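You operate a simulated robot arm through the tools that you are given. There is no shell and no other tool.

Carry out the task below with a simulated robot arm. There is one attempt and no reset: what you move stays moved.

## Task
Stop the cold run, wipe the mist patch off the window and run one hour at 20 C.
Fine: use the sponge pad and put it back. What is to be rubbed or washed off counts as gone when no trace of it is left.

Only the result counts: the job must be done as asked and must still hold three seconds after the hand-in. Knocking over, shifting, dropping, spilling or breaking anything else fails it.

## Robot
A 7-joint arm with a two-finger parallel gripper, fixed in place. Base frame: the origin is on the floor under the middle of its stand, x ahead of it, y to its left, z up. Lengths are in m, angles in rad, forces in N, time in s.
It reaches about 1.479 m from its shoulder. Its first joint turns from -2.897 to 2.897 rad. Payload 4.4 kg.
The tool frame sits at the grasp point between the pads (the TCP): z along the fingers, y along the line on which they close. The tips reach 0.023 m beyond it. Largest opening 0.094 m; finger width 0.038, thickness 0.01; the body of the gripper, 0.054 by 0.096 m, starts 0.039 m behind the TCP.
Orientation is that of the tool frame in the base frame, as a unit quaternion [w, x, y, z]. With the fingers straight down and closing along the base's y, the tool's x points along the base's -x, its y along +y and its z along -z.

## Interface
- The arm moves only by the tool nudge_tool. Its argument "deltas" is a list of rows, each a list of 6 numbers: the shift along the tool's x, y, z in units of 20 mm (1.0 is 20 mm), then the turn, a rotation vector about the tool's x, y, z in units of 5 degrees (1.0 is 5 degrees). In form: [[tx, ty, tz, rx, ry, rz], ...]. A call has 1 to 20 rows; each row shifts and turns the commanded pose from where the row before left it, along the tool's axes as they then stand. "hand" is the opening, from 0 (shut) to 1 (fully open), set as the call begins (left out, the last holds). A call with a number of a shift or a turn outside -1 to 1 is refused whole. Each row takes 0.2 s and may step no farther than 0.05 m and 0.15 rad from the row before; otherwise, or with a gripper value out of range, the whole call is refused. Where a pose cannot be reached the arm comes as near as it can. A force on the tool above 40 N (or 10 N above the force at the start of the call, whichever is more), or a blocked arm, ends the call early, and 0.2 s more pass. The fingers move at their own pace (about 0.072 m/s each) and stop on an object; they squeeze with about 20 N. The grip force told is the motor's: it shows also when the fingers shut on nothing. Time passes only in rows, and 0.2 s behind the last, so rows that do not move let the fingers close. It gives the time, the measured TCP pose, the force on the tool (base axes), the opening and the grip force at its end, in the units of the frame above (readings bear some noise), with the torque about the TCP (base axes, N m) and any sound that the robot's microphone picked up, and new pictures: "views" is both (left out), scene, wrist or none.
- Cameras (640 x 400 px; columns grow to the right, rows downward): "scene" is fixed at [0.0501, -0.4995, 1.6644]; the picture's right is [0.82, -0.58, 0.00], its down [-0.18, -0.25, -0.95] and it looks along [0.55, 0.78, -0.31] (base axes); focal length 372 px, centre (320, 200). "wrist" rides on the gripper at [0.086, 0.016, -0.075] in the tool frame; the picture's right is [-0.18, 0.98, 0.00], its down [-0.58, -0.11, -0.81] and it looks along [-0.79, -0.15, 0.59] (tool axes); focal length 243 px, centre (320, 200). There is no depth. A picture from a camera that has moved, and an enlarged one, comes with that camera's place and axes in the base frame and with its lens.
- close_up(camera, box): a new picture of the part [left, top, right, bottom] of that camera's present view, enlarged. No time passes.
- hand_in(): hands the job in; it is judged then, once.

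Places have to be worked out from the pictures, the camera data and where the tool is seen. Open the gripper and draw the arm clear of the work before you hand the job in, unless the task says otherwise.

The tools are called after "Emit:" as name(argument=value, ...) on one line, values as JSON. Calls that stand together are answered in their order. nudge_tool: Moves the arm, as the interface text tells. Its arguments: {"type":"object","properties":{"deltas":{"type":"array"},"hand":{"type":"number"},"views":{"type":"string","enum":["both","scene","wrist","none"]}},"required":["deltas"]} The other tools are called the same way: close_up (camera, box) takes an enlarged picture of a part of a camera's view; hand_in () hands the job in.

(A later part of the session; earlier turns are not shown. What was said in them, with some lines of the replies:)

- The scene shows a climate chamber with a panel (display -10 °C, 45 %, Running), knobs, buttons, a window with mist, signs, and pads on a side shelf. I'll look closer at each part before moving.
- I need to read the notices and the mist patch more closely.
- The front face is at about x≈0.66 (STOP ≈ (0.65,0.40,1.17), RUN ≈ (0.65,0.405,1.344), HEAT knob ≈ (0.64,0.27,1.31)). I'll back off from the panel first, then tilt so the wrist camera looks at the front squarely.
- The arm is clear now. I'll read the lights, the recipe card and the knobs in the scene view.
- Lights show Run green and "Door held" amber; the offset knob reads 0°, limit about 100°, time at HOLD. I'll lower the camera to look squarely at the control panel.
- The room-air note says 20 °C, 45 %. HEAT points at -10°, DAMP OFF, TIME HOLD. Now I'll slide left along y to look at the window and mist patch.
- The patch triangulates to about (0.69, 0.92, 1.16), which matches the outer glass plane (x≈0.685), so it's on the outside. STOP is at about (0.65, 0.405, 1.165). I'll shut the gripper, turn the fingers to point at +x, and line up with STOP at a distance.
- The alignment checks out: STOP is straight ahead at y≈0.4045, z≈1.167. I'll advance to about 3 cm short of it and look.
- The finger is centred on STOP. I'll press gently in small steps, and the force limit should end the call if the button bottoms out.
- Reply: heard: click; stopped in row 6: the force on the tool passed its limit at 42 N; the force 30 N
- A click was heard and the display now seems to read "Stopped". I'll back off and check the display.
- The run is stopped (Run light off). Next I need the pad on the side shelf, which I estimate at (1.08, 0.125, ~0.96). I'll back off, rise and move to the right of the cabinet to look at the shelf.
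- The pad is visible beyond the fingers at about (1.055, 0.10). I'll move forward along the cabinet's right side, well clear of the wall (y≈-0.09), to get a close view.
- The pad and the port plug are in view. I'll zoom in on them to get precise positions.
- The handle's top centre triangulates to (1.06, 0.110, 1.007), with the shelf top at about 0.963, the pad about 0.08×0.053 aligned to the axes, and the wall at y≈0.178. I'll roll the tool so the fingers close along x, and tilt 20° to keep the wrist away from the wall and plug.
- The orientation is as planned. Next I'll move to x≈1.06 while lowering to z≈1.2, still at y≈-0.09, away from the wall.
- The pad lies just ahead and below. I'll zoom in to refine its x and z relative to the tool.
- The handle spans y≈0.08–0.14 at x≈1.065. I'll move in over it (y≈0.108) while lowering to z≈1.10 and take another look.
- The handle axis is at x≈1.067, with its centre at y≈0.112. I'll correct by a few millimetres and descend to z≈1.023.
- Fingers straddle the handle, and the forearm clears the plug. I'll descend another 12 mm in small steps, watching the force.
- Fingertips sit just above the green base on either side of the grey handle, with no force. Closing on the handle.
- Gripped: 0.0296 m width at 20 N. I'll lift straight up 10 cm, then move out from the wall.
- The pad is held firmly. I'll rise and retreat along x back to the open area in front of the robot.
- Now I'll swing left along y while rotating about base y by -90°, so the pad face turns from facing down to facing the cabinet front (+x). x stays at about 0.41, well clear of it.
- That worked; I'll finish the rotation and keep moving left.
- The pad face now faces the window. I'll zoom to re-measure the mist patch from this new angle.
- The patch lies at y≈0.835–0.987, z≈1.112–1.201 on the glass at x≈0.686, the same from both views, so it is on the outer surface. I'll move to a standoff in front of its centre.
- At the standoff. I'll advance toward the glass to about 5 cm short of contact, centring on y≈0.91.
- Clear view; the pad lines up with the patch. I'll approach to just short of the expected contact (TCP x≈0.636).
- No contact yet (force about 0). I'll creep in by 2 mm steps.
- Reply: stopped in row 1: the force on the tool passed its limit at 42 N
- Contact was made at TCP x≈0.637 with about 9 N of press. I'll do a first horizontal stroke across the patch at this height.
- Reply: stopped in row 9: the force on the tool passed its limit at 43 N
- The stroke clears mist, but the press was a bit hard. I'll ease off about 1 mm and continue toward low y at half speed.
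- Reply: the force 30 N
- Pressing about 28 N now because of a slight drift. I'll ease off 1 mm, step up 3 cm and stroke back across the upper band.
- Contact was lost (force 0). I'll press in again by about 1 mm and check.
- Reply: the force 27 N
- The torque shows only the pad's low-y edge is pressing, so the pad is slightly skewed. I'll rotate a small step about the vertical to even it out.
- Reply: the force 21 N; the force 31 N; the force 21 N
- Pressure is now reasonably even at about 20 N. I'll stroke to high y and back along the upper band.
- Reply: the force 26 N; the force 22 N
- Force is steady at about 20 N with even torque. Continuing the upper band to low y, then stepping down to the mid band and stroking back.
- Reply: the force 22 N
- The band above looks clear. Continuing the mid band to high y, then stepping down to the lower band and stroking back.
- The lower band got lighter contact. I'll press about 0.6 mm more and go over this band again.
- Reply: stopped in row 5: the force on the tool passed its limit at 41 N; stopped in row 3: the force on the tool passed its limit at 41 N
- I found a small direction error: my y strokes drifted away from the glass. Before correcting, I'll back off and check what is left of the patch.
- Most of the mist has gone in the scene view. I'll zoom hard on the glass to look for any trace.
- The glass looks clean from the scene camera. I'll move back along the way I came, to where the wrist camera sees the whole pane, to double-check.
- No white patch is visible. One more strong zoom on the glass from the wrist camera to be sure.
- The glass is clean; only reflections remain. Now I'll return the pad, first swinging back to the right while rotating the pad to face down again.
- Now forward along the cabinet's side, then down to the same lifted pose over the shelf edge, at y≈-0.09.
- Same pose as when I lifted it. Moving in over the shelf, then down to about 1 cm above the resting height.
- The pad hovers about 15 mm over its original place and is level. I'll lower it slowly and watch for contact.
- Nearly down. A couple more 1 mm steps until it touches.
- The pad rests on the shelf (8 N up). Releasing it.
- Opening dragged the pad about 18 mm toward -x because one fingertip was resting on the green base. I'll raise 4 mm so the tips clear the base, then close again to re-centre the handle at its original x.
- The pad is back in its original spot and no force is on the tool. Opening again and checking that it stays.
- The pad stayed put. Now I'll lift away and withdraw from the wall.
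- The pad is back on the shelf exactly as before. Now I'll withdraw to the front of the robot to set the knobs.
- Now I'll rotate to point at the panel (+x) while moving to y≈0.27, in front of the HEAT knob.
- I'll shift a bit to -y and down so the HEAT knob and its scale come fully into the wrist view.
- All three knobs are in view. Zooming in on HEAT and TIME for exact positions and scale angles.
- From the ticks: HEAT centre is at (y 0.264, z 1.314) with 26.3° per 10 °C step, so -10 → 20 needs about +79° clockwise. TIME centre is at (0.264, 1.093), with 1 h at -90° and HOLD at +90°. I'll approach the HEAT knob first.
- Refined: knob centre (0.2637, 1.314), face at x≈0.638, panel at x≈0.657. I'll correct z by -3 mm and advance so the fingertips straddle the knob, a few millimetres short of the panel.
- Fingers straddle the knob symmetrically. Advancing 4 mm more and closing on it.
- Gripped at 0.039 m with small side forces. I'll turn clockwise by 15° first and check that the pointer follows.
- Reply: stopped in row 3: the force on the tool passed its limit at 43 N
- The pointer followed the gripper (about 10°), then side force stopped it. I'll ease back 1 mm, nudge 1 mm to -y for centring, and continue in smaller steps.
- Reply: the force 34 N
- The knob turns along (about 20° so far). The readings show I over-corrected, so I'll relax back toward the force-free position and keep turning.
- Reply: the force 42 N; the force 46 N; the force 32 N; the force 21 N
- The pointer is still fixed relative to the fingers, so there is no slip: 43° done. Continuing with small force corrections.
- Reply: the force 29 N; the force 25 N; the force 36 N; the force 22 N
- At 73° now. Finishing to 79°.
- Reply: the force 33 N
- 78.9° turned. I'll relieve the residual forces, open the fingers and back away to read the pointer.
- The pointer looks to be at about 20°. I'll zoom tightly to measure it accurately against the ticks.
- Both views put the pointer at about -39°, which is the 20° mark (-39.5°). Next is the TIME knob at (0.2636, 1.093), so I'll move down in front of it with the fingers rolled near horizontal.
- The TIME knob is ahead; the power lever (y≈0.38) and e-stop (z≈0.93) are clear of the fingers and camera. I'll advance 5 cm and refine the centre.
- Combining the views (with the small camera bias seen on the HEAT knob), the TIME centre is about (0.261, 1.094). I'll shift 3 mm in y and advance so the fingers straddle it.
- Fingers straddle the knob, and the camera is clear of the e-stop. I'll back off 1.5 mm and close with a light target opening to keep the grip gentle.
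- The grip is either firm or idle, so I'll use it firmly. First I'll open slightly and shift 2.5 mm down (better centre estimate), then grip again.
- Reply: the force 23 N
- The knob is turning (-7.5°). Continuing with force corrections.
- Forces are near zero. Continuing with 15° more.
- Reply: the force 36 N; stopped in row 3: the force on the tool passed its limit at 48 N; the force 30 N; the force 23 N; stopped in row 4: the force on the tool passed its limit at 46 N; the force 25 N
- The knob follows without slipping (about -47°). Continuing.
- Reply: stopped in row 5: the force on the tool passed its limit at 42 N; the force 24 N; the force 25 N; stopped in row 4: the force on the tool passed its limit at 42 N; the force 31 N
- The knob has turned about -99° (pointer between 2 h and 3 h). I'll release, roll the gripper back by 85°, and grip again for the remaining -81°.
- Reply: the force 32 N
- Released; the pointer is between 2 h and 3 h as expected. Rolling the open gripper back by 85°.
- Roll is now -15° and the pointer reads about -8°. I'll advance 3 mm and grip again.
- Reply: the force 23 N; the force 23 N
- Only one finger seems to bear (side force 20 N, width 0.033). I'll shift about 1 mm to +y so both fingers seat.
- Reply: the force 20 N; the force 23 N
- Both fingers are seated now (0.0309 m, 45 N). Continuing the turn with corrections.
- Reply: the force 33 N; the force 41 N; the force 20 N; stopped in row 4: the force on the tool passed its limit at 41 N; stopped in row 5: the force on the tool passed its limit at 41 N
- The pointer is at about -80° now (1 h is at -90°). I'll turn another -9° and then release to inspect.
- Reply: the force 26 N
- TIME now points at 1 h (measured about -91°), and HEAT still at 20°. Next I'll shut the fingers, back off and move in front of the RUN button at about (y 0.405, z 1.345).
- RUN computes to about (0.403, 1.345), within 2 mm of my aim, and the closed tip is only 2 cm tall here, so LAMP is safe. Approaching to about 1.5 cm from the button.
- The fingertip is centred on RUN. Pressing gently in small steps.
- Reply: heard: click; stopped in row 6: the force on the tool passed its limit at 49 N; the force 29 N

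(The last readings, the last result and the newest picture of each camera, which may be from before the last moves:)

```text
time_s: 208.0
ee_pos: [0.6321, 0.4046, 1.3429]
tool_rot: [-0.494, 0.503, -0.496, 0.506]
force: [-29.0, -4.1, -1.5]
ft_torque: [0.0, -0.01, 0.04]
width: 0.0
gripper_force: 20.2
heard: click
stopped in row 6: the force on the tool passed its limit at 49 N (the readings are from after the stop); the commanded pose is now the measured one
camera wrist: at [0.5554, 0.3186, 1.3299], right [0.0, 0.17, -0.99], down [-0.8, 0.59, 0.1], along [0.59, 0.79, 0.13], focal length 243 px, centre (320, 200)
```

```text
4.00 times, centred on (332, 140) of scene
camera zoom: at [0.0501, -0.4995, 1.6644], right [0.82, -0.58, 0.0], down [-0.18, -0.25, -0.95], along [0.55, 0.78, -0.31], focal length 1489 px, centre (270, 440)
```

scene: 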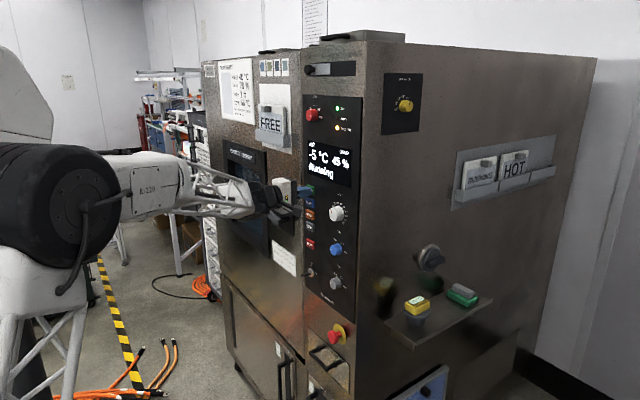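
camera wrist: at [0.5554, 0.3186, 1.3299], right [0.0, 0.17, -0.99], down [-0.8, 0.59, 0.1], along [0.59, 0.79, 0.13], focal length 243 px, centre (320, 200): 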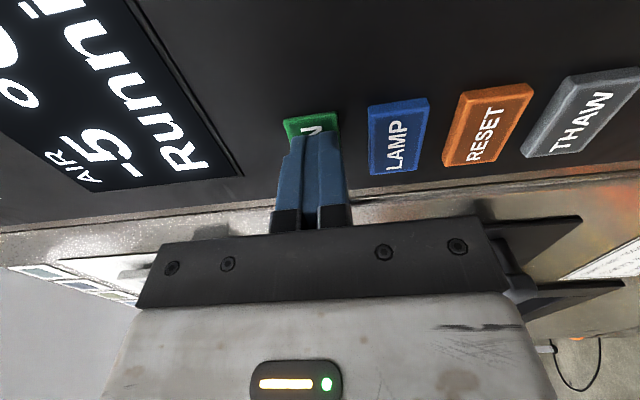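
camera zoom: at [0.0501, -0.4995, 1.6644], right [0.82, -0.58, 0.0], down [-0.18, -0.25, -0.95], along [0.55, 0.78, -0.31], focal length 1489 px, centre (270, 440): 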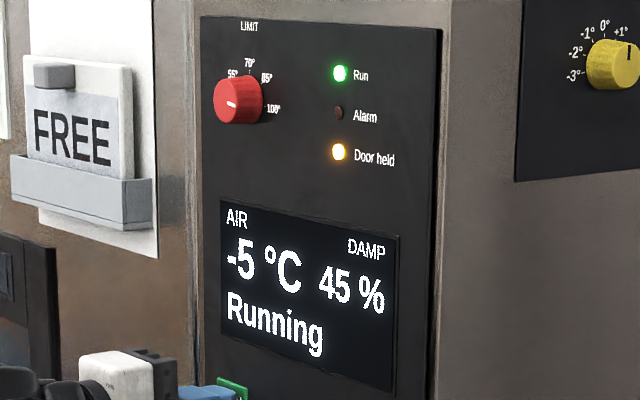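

RUN clicked: the display shows "Running" and the air is already warming (-5 °C). I'll back away and watch where the air temperature settles, to confirm the HEAT setting.

Emit:
nudge_tool(deltas=[[0, 0, -0.3, 0, 0, 0], [0, 0, -1, 0, 0, 0], [0, 0, -1, 0, 0, 0], [0, 0, -1, 0, 0, 0], [0, 0, -1, 0, 0, 0], [0, 0, -1, 0, 0, 0], [0, 0, -1, 0, 0, 0], [0, 0, -1, 0, 0, 0], [0, 0, -1, 0, 0, 0], [0, 0, -1, 0, 0, 0], [0, 0, -1, 0, 0, 0]], hand=1)

Emit:
close_up(camera="scene", box=[300, 90, 365, 190])

Emit:
close_up(camera="scene", box=[225, 145, 285, 265])

```text
time_s: 210.4
ee_pos: [0.427, 0.405, 1.3428]
tool_rot: [-0.494, 0.504, -0.497, 0.505]
force: [-0.8, -0.8, -0.8]
ft_torque: [0.02, -0.02, 0.01]
width: 0.0941
gripper_force: 0.0
heard: click, click
camera wrist: at [0.3499, 0.318, 1.3298], right [0.0, 0.17, -0.99], down [-0.8, 0.59, 0.1], along [0.59, 0.79, 0.13], focal length 243 px, centre (320, 200)
```

scene: 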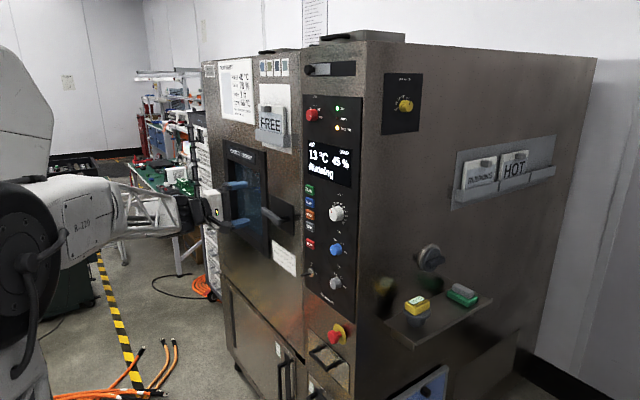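
wrist: 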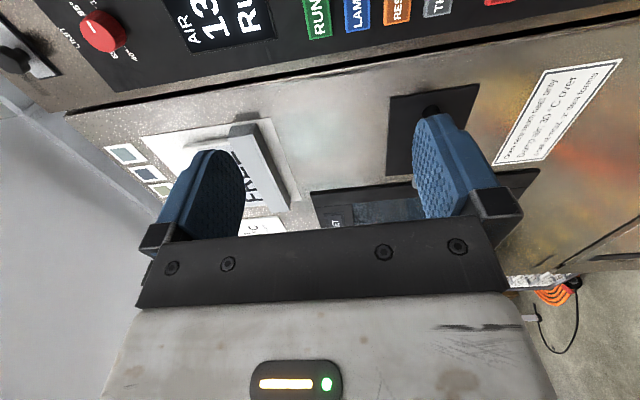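

```text
4.00 times, centred on (332, 140) of scene
camera zoom: at [0.0501, -0.4995, 1.6644], right [0.82, -0.58, 0.0], down [-0.18, -0.25, -0.95], along [0.55, 0.78, -0.31], focal length 1489 px, centre (270, 440)
```

zoom: 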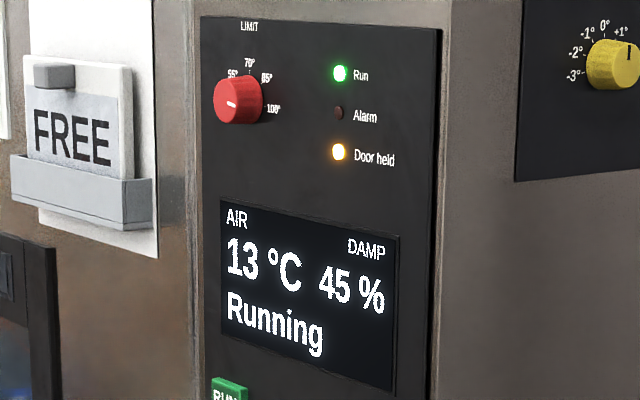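

```text
3.33 times, centred on (255, 205) of scene
camera zoom: at [0.0501, -0.4995, 1.6644], right [0.82, -0.58, 0.0], down [-0.18, -0.25, -0.95], along [0.55, 0.78, -0.31], focal length 1241 px, centre (537, 183)
```

zoom: 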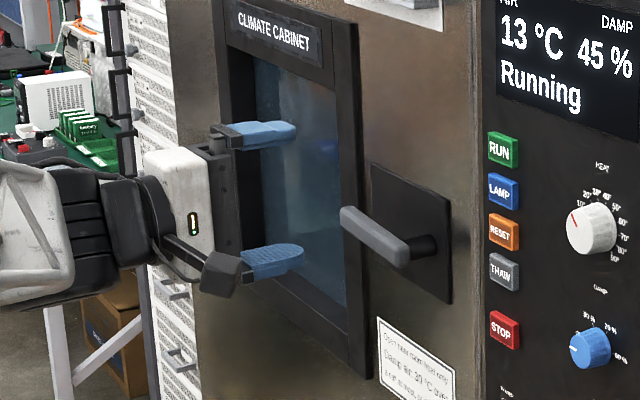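

The air is at 13 °C and rising. I'll move farther from the cabinet while waiting and watch the display.

Emit:
nudge_tool(deltas=[[0, 0, -0.5, 0, 0, 0], [0, 0, 0, 0, 0, 0], [0, 0, 0, 0, 0, 0], [0, 0, 0, 0, 0, 0], [0, 0, 0, 0, 0, 0], [0, 0, 0, 0, 0, 0]], views="scene")

Emit:
close_up(camera="scene", box=[300, 90, 365, 190])

Emit:
nudge_tool(deltas=[[0, 0, 0, 0, 0, 0], [0, 0, 0, 0, 0, 0], [0, 0, 0, 0, 0, 0], [0, 0, 0, 0, 0, 0], [0, 0, 0, 0, 0, 0], [0, 0, 0, 0, 0, 0], [0, 0, 0, 0, 0, 0], [0, 0, 0, 0, 0, 0], [0, 0, 0, 0, 0, 0], [0, 0, 0, 0, 0, 0]], views="scene")

Emit:
close_up(camera="scene", box=[300, 90, 365, 190])

```text
time_s: 211.8
ee_pos: [0.4152, 0.4063, 1.344]
tool_rot: [-0.494, 0.504, -0.497, 0.505]
force: [0.8, -0.1, -0.5]
ft_torque: [0.04, 0.0, -0.02]
width: 0.094
gripper_force: 0.1
```

scene: 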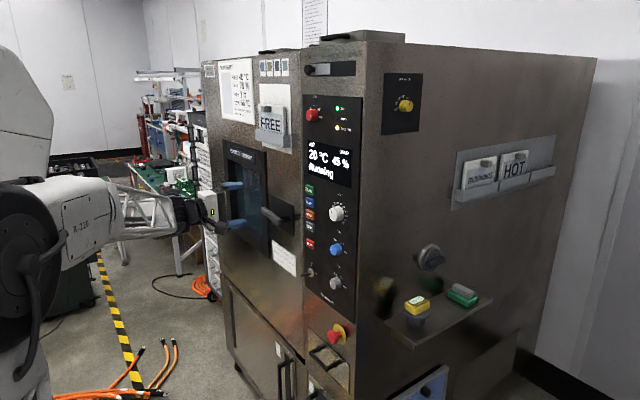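

```text
4.00 times, centred on (332, 140) of scene
camera zoom: at [0.0501, -0.4995, 1.6644], right [0.82, -0.58, 0.0], down [-0.18, -0.25, -0.95], along [0.55, 0.78, -0.31], focal length 1489 px, centre (270, 440)
```

zoom: 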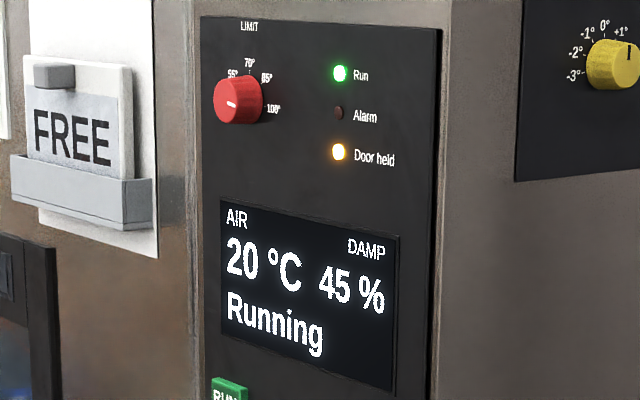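

```text
time_s: 214.0
ee_pos: [0.4147, 0.4058, 1.3438]
tool_rot: [-0.494, 0.503, -0.497, 0.505]
force: [0.4, -0.3, -0.4]
ft_torque: [0.0, -0.03, 0.02]
width: 0.0939
gripper_force: 0.0
```

scene: 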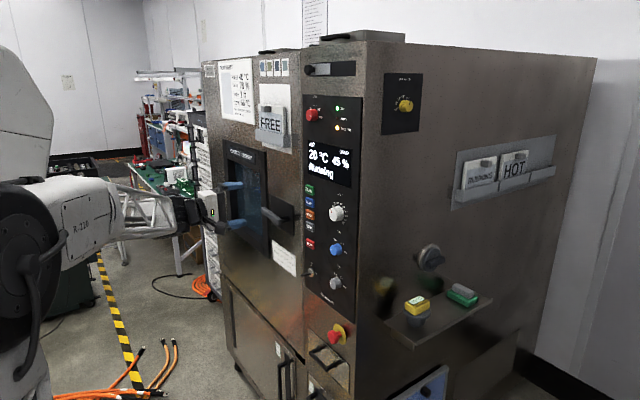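

```text
4.00 times, centred on (332, 140) of scene
camera zoom: at [0.0501, -0.4995, 1.6644], right [0.82, -0.58, 0.0], down [-0.18, -0.25, -0.95], along [0.55, 0.78, -0.31], focal length 1489 px, centre (270, 440)
```

zoom: 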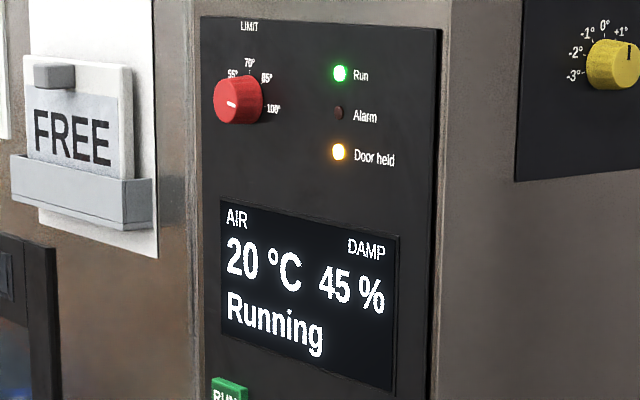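

The run has settled at exactly 20 °C, "Running", no alarm. Finally, I'll take one more look at the glass from the wrist camera before finishing, with the fingers shut for a clear view.

Emit:
nudge_tool(deltas=[[-1, -1, 0, 0, 0, 0], [-1, -1, 0, 0, 0, 0], [-1, -1, 0, 0, 0, 0], [-1, -1, 0, 0, 0, 0], [-1, -1, 0, 0, 0, 0], [-1, -1, 0, 0, 0, 0], [-1, -1, 0, 0, 0, 0], [-1, 0, -1, 0, 0, 0], [-1, 0, 0, 0, 0, 0]], hand=0)

Emit:
close_up(camera="wrist", box=[350, 30, 640, 230])

Emit:
close_up(camera="scene", box=[230, 165, 275, 245])

Emit:
close_up(camera="scene", box=[370, 230, 520, 330])

```text
time_s: 216.0
ee_pos: [0.3952, 0.5871, 1.4805]
tool_rot: [-0.495, 0.504, -0.497, 0.505]
force: [0.2, 0.0, -0.1]
ft_torque: [-0.01, 0.0, -0.01]
width: 0.0
gripper_force: 20.0
camera wrist: at [0.3185, 0.4996, 1.4668], right [0.0, 0.17, -0.99], down [-0.8, 0.59, 0.1], along [0.59, 0.79, 0.13], focal length 243 px, centre (320, 200)
```

scene: 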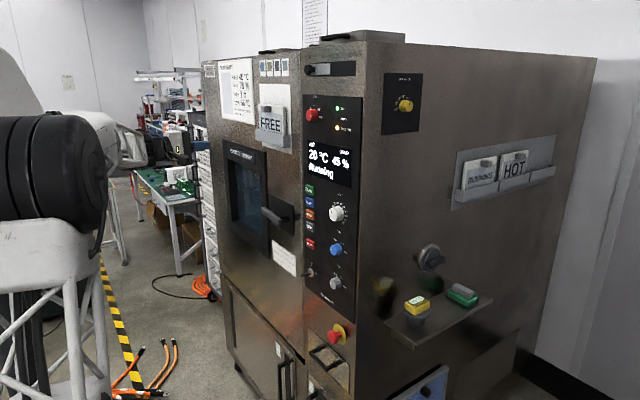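
wrist: 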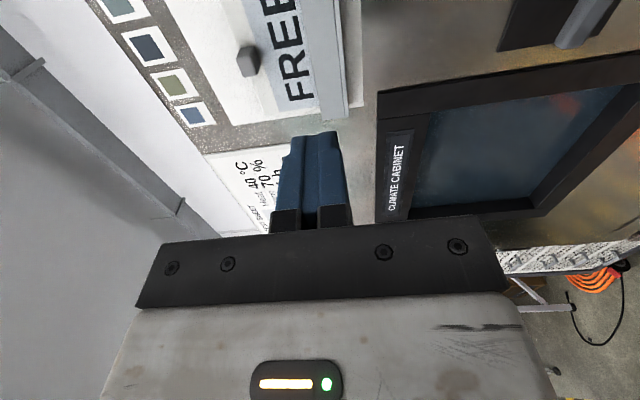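

```text
2.00 times, centred on (495, 130) of wrist
camera zoom: at [0.3185, 0.4996, 1.4668], right [0.0, 0.17, -0.99], down [-0.8, 0.59, 0.1], along [0.59, 0.79, 0.13], focal length 485 px, centre (-30, 340)
```

zoom: 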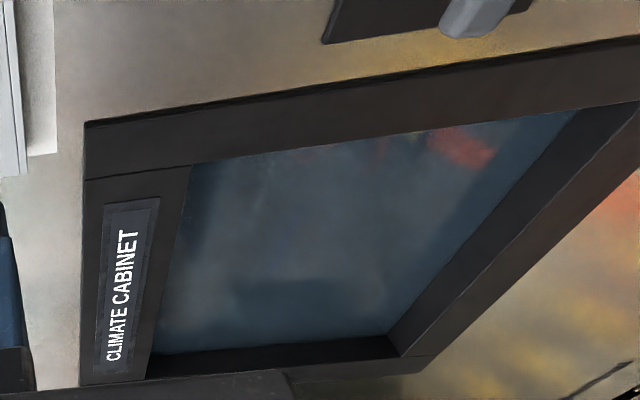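

```text
5.00 times, centred on (252, 205) of scene
camera zoom: at [0.0501, -0.4995, 1.6644], right [0.82, -0.58, 0.0], down [-0.18, -0.25, -0.95], along [0.55, 0.78, -0.31], focal length 1861 px, centre (658, 175)
```

zoom: 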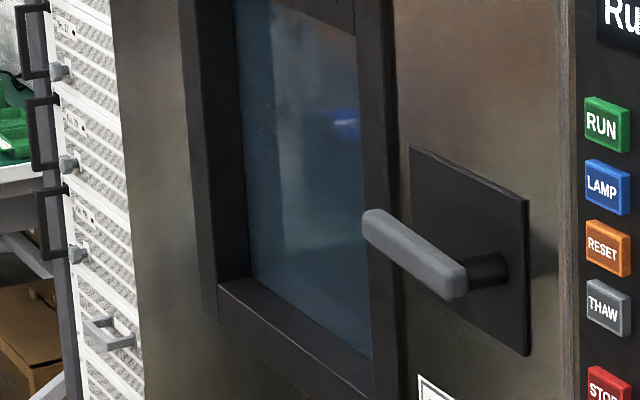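

```text
4.00 times, centred on (445, 280) of scene
camera zoom: at [0.0501, -0.4995, 1.6644], right [0.82, -0.58, 0.0], down [-0.18, -0.25, -0.95], along [0.55, 0.78, -0.31], focal length 1489 px, centre (-180, -120)
```

zoom: 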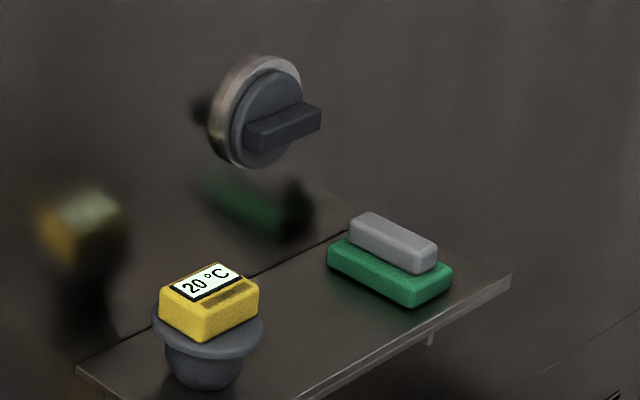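

The glass is clear, the pad is in place, and the cabinet is running at 20 °C. I'll open the gripper and do one last check of the knobs and display.

Emit:
nudge_tool(deltas=[[0, 0, -1, 0, 0, 0], [0, 0, 0, 0, 0, 0], [0, 0, 0, 0, 0, 0], [0, 0, 0, 0, 0, 0], [0, 0, 0, 0, 0, 0]], hand=1, views="scene")

Emit:
close_up(camera="scene", box=[295, 90, 370, 300])

Emit:
close_up(camera="scene", box=[310, 195, 360, 300])

```text
time_s: 217.2
ee_pos: [0.3745, 0.5884, 1.4811]
tool_rot: [-0.494, 0.504, -0.497, 0.505]
force: [0.2, -0.5, -0.2]
ft_torque: [0.0, 0.05, -0.01]
width: 0.0941
gripper_force: 0.1
```

scene: 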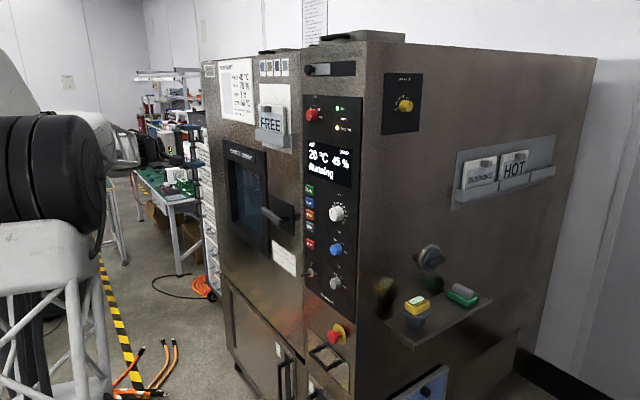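

```text
1.90 times, centred on (332, 195) of scene
camera zoom: at [0.0501, -0.4995, 1.6644], right [0.82, -0.58, 0.0], down [-0.18, -0.25, -0.95], along [0.55, 0.78, -0.31], focal length 709 px, centre (296, 210)
```

zoom: 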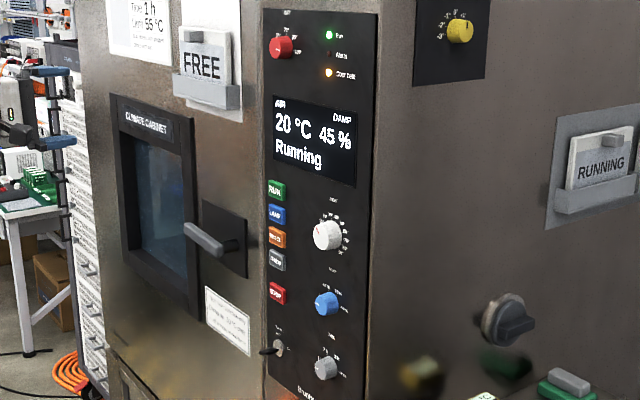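

```text
3.81 times, centred on (335, 248) of scene
camera zoom: at [0.0501, -0.4995, 1.6644], right [0.82, -0.58, 0.0], down [-0.18, -0.25, -0.95], along [0.55, 0.78, -0.31], focal length 1418 px, centre (263, 19)
```

zoom: 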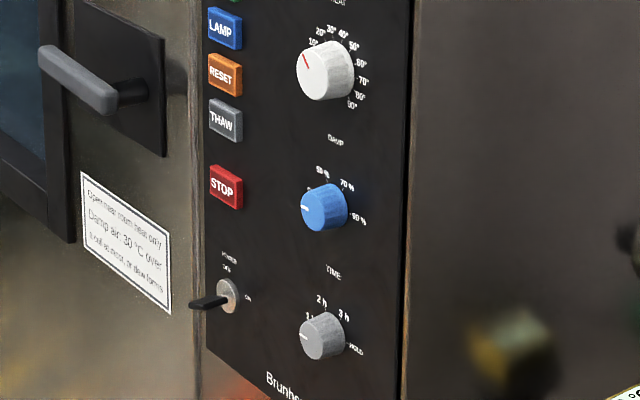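

Checks all pass: "Running" at 20 °C, TIME on 1 h, HEAT on 20°, damp still off. The window is clean, the pad is back, and the arm is clear with the gripper open. Handing in.

Emit:
hand_in()

```text
The job is handed in.
```

I did the whole job and handed it in; I haven't been told how it was judged.

- **Cold run:** I pressed STOP and the display changed to "Stopped".
- **Window:** I wiped the mist patch off the outside of the glass with the sponge pad. Close views from both cameras showed no trace left, including a look after the new run had started.
- **Sponge pad:** It is back on the side shelf in its original place. It slid about 18 mm when I first let go, so I gripped it again and re-centred it.
- **New run:** HEAT is set to 20 °C and TIME to 1 h. I pressed RUN; the air warmed from -10 °C, settled at 20 °C, and the display reads "Running" with no alarm. The "Door held" light was still on.

I left the damp and limit knobs and the signs as they were. The gripper is open and the arm is clear of the cabinet.
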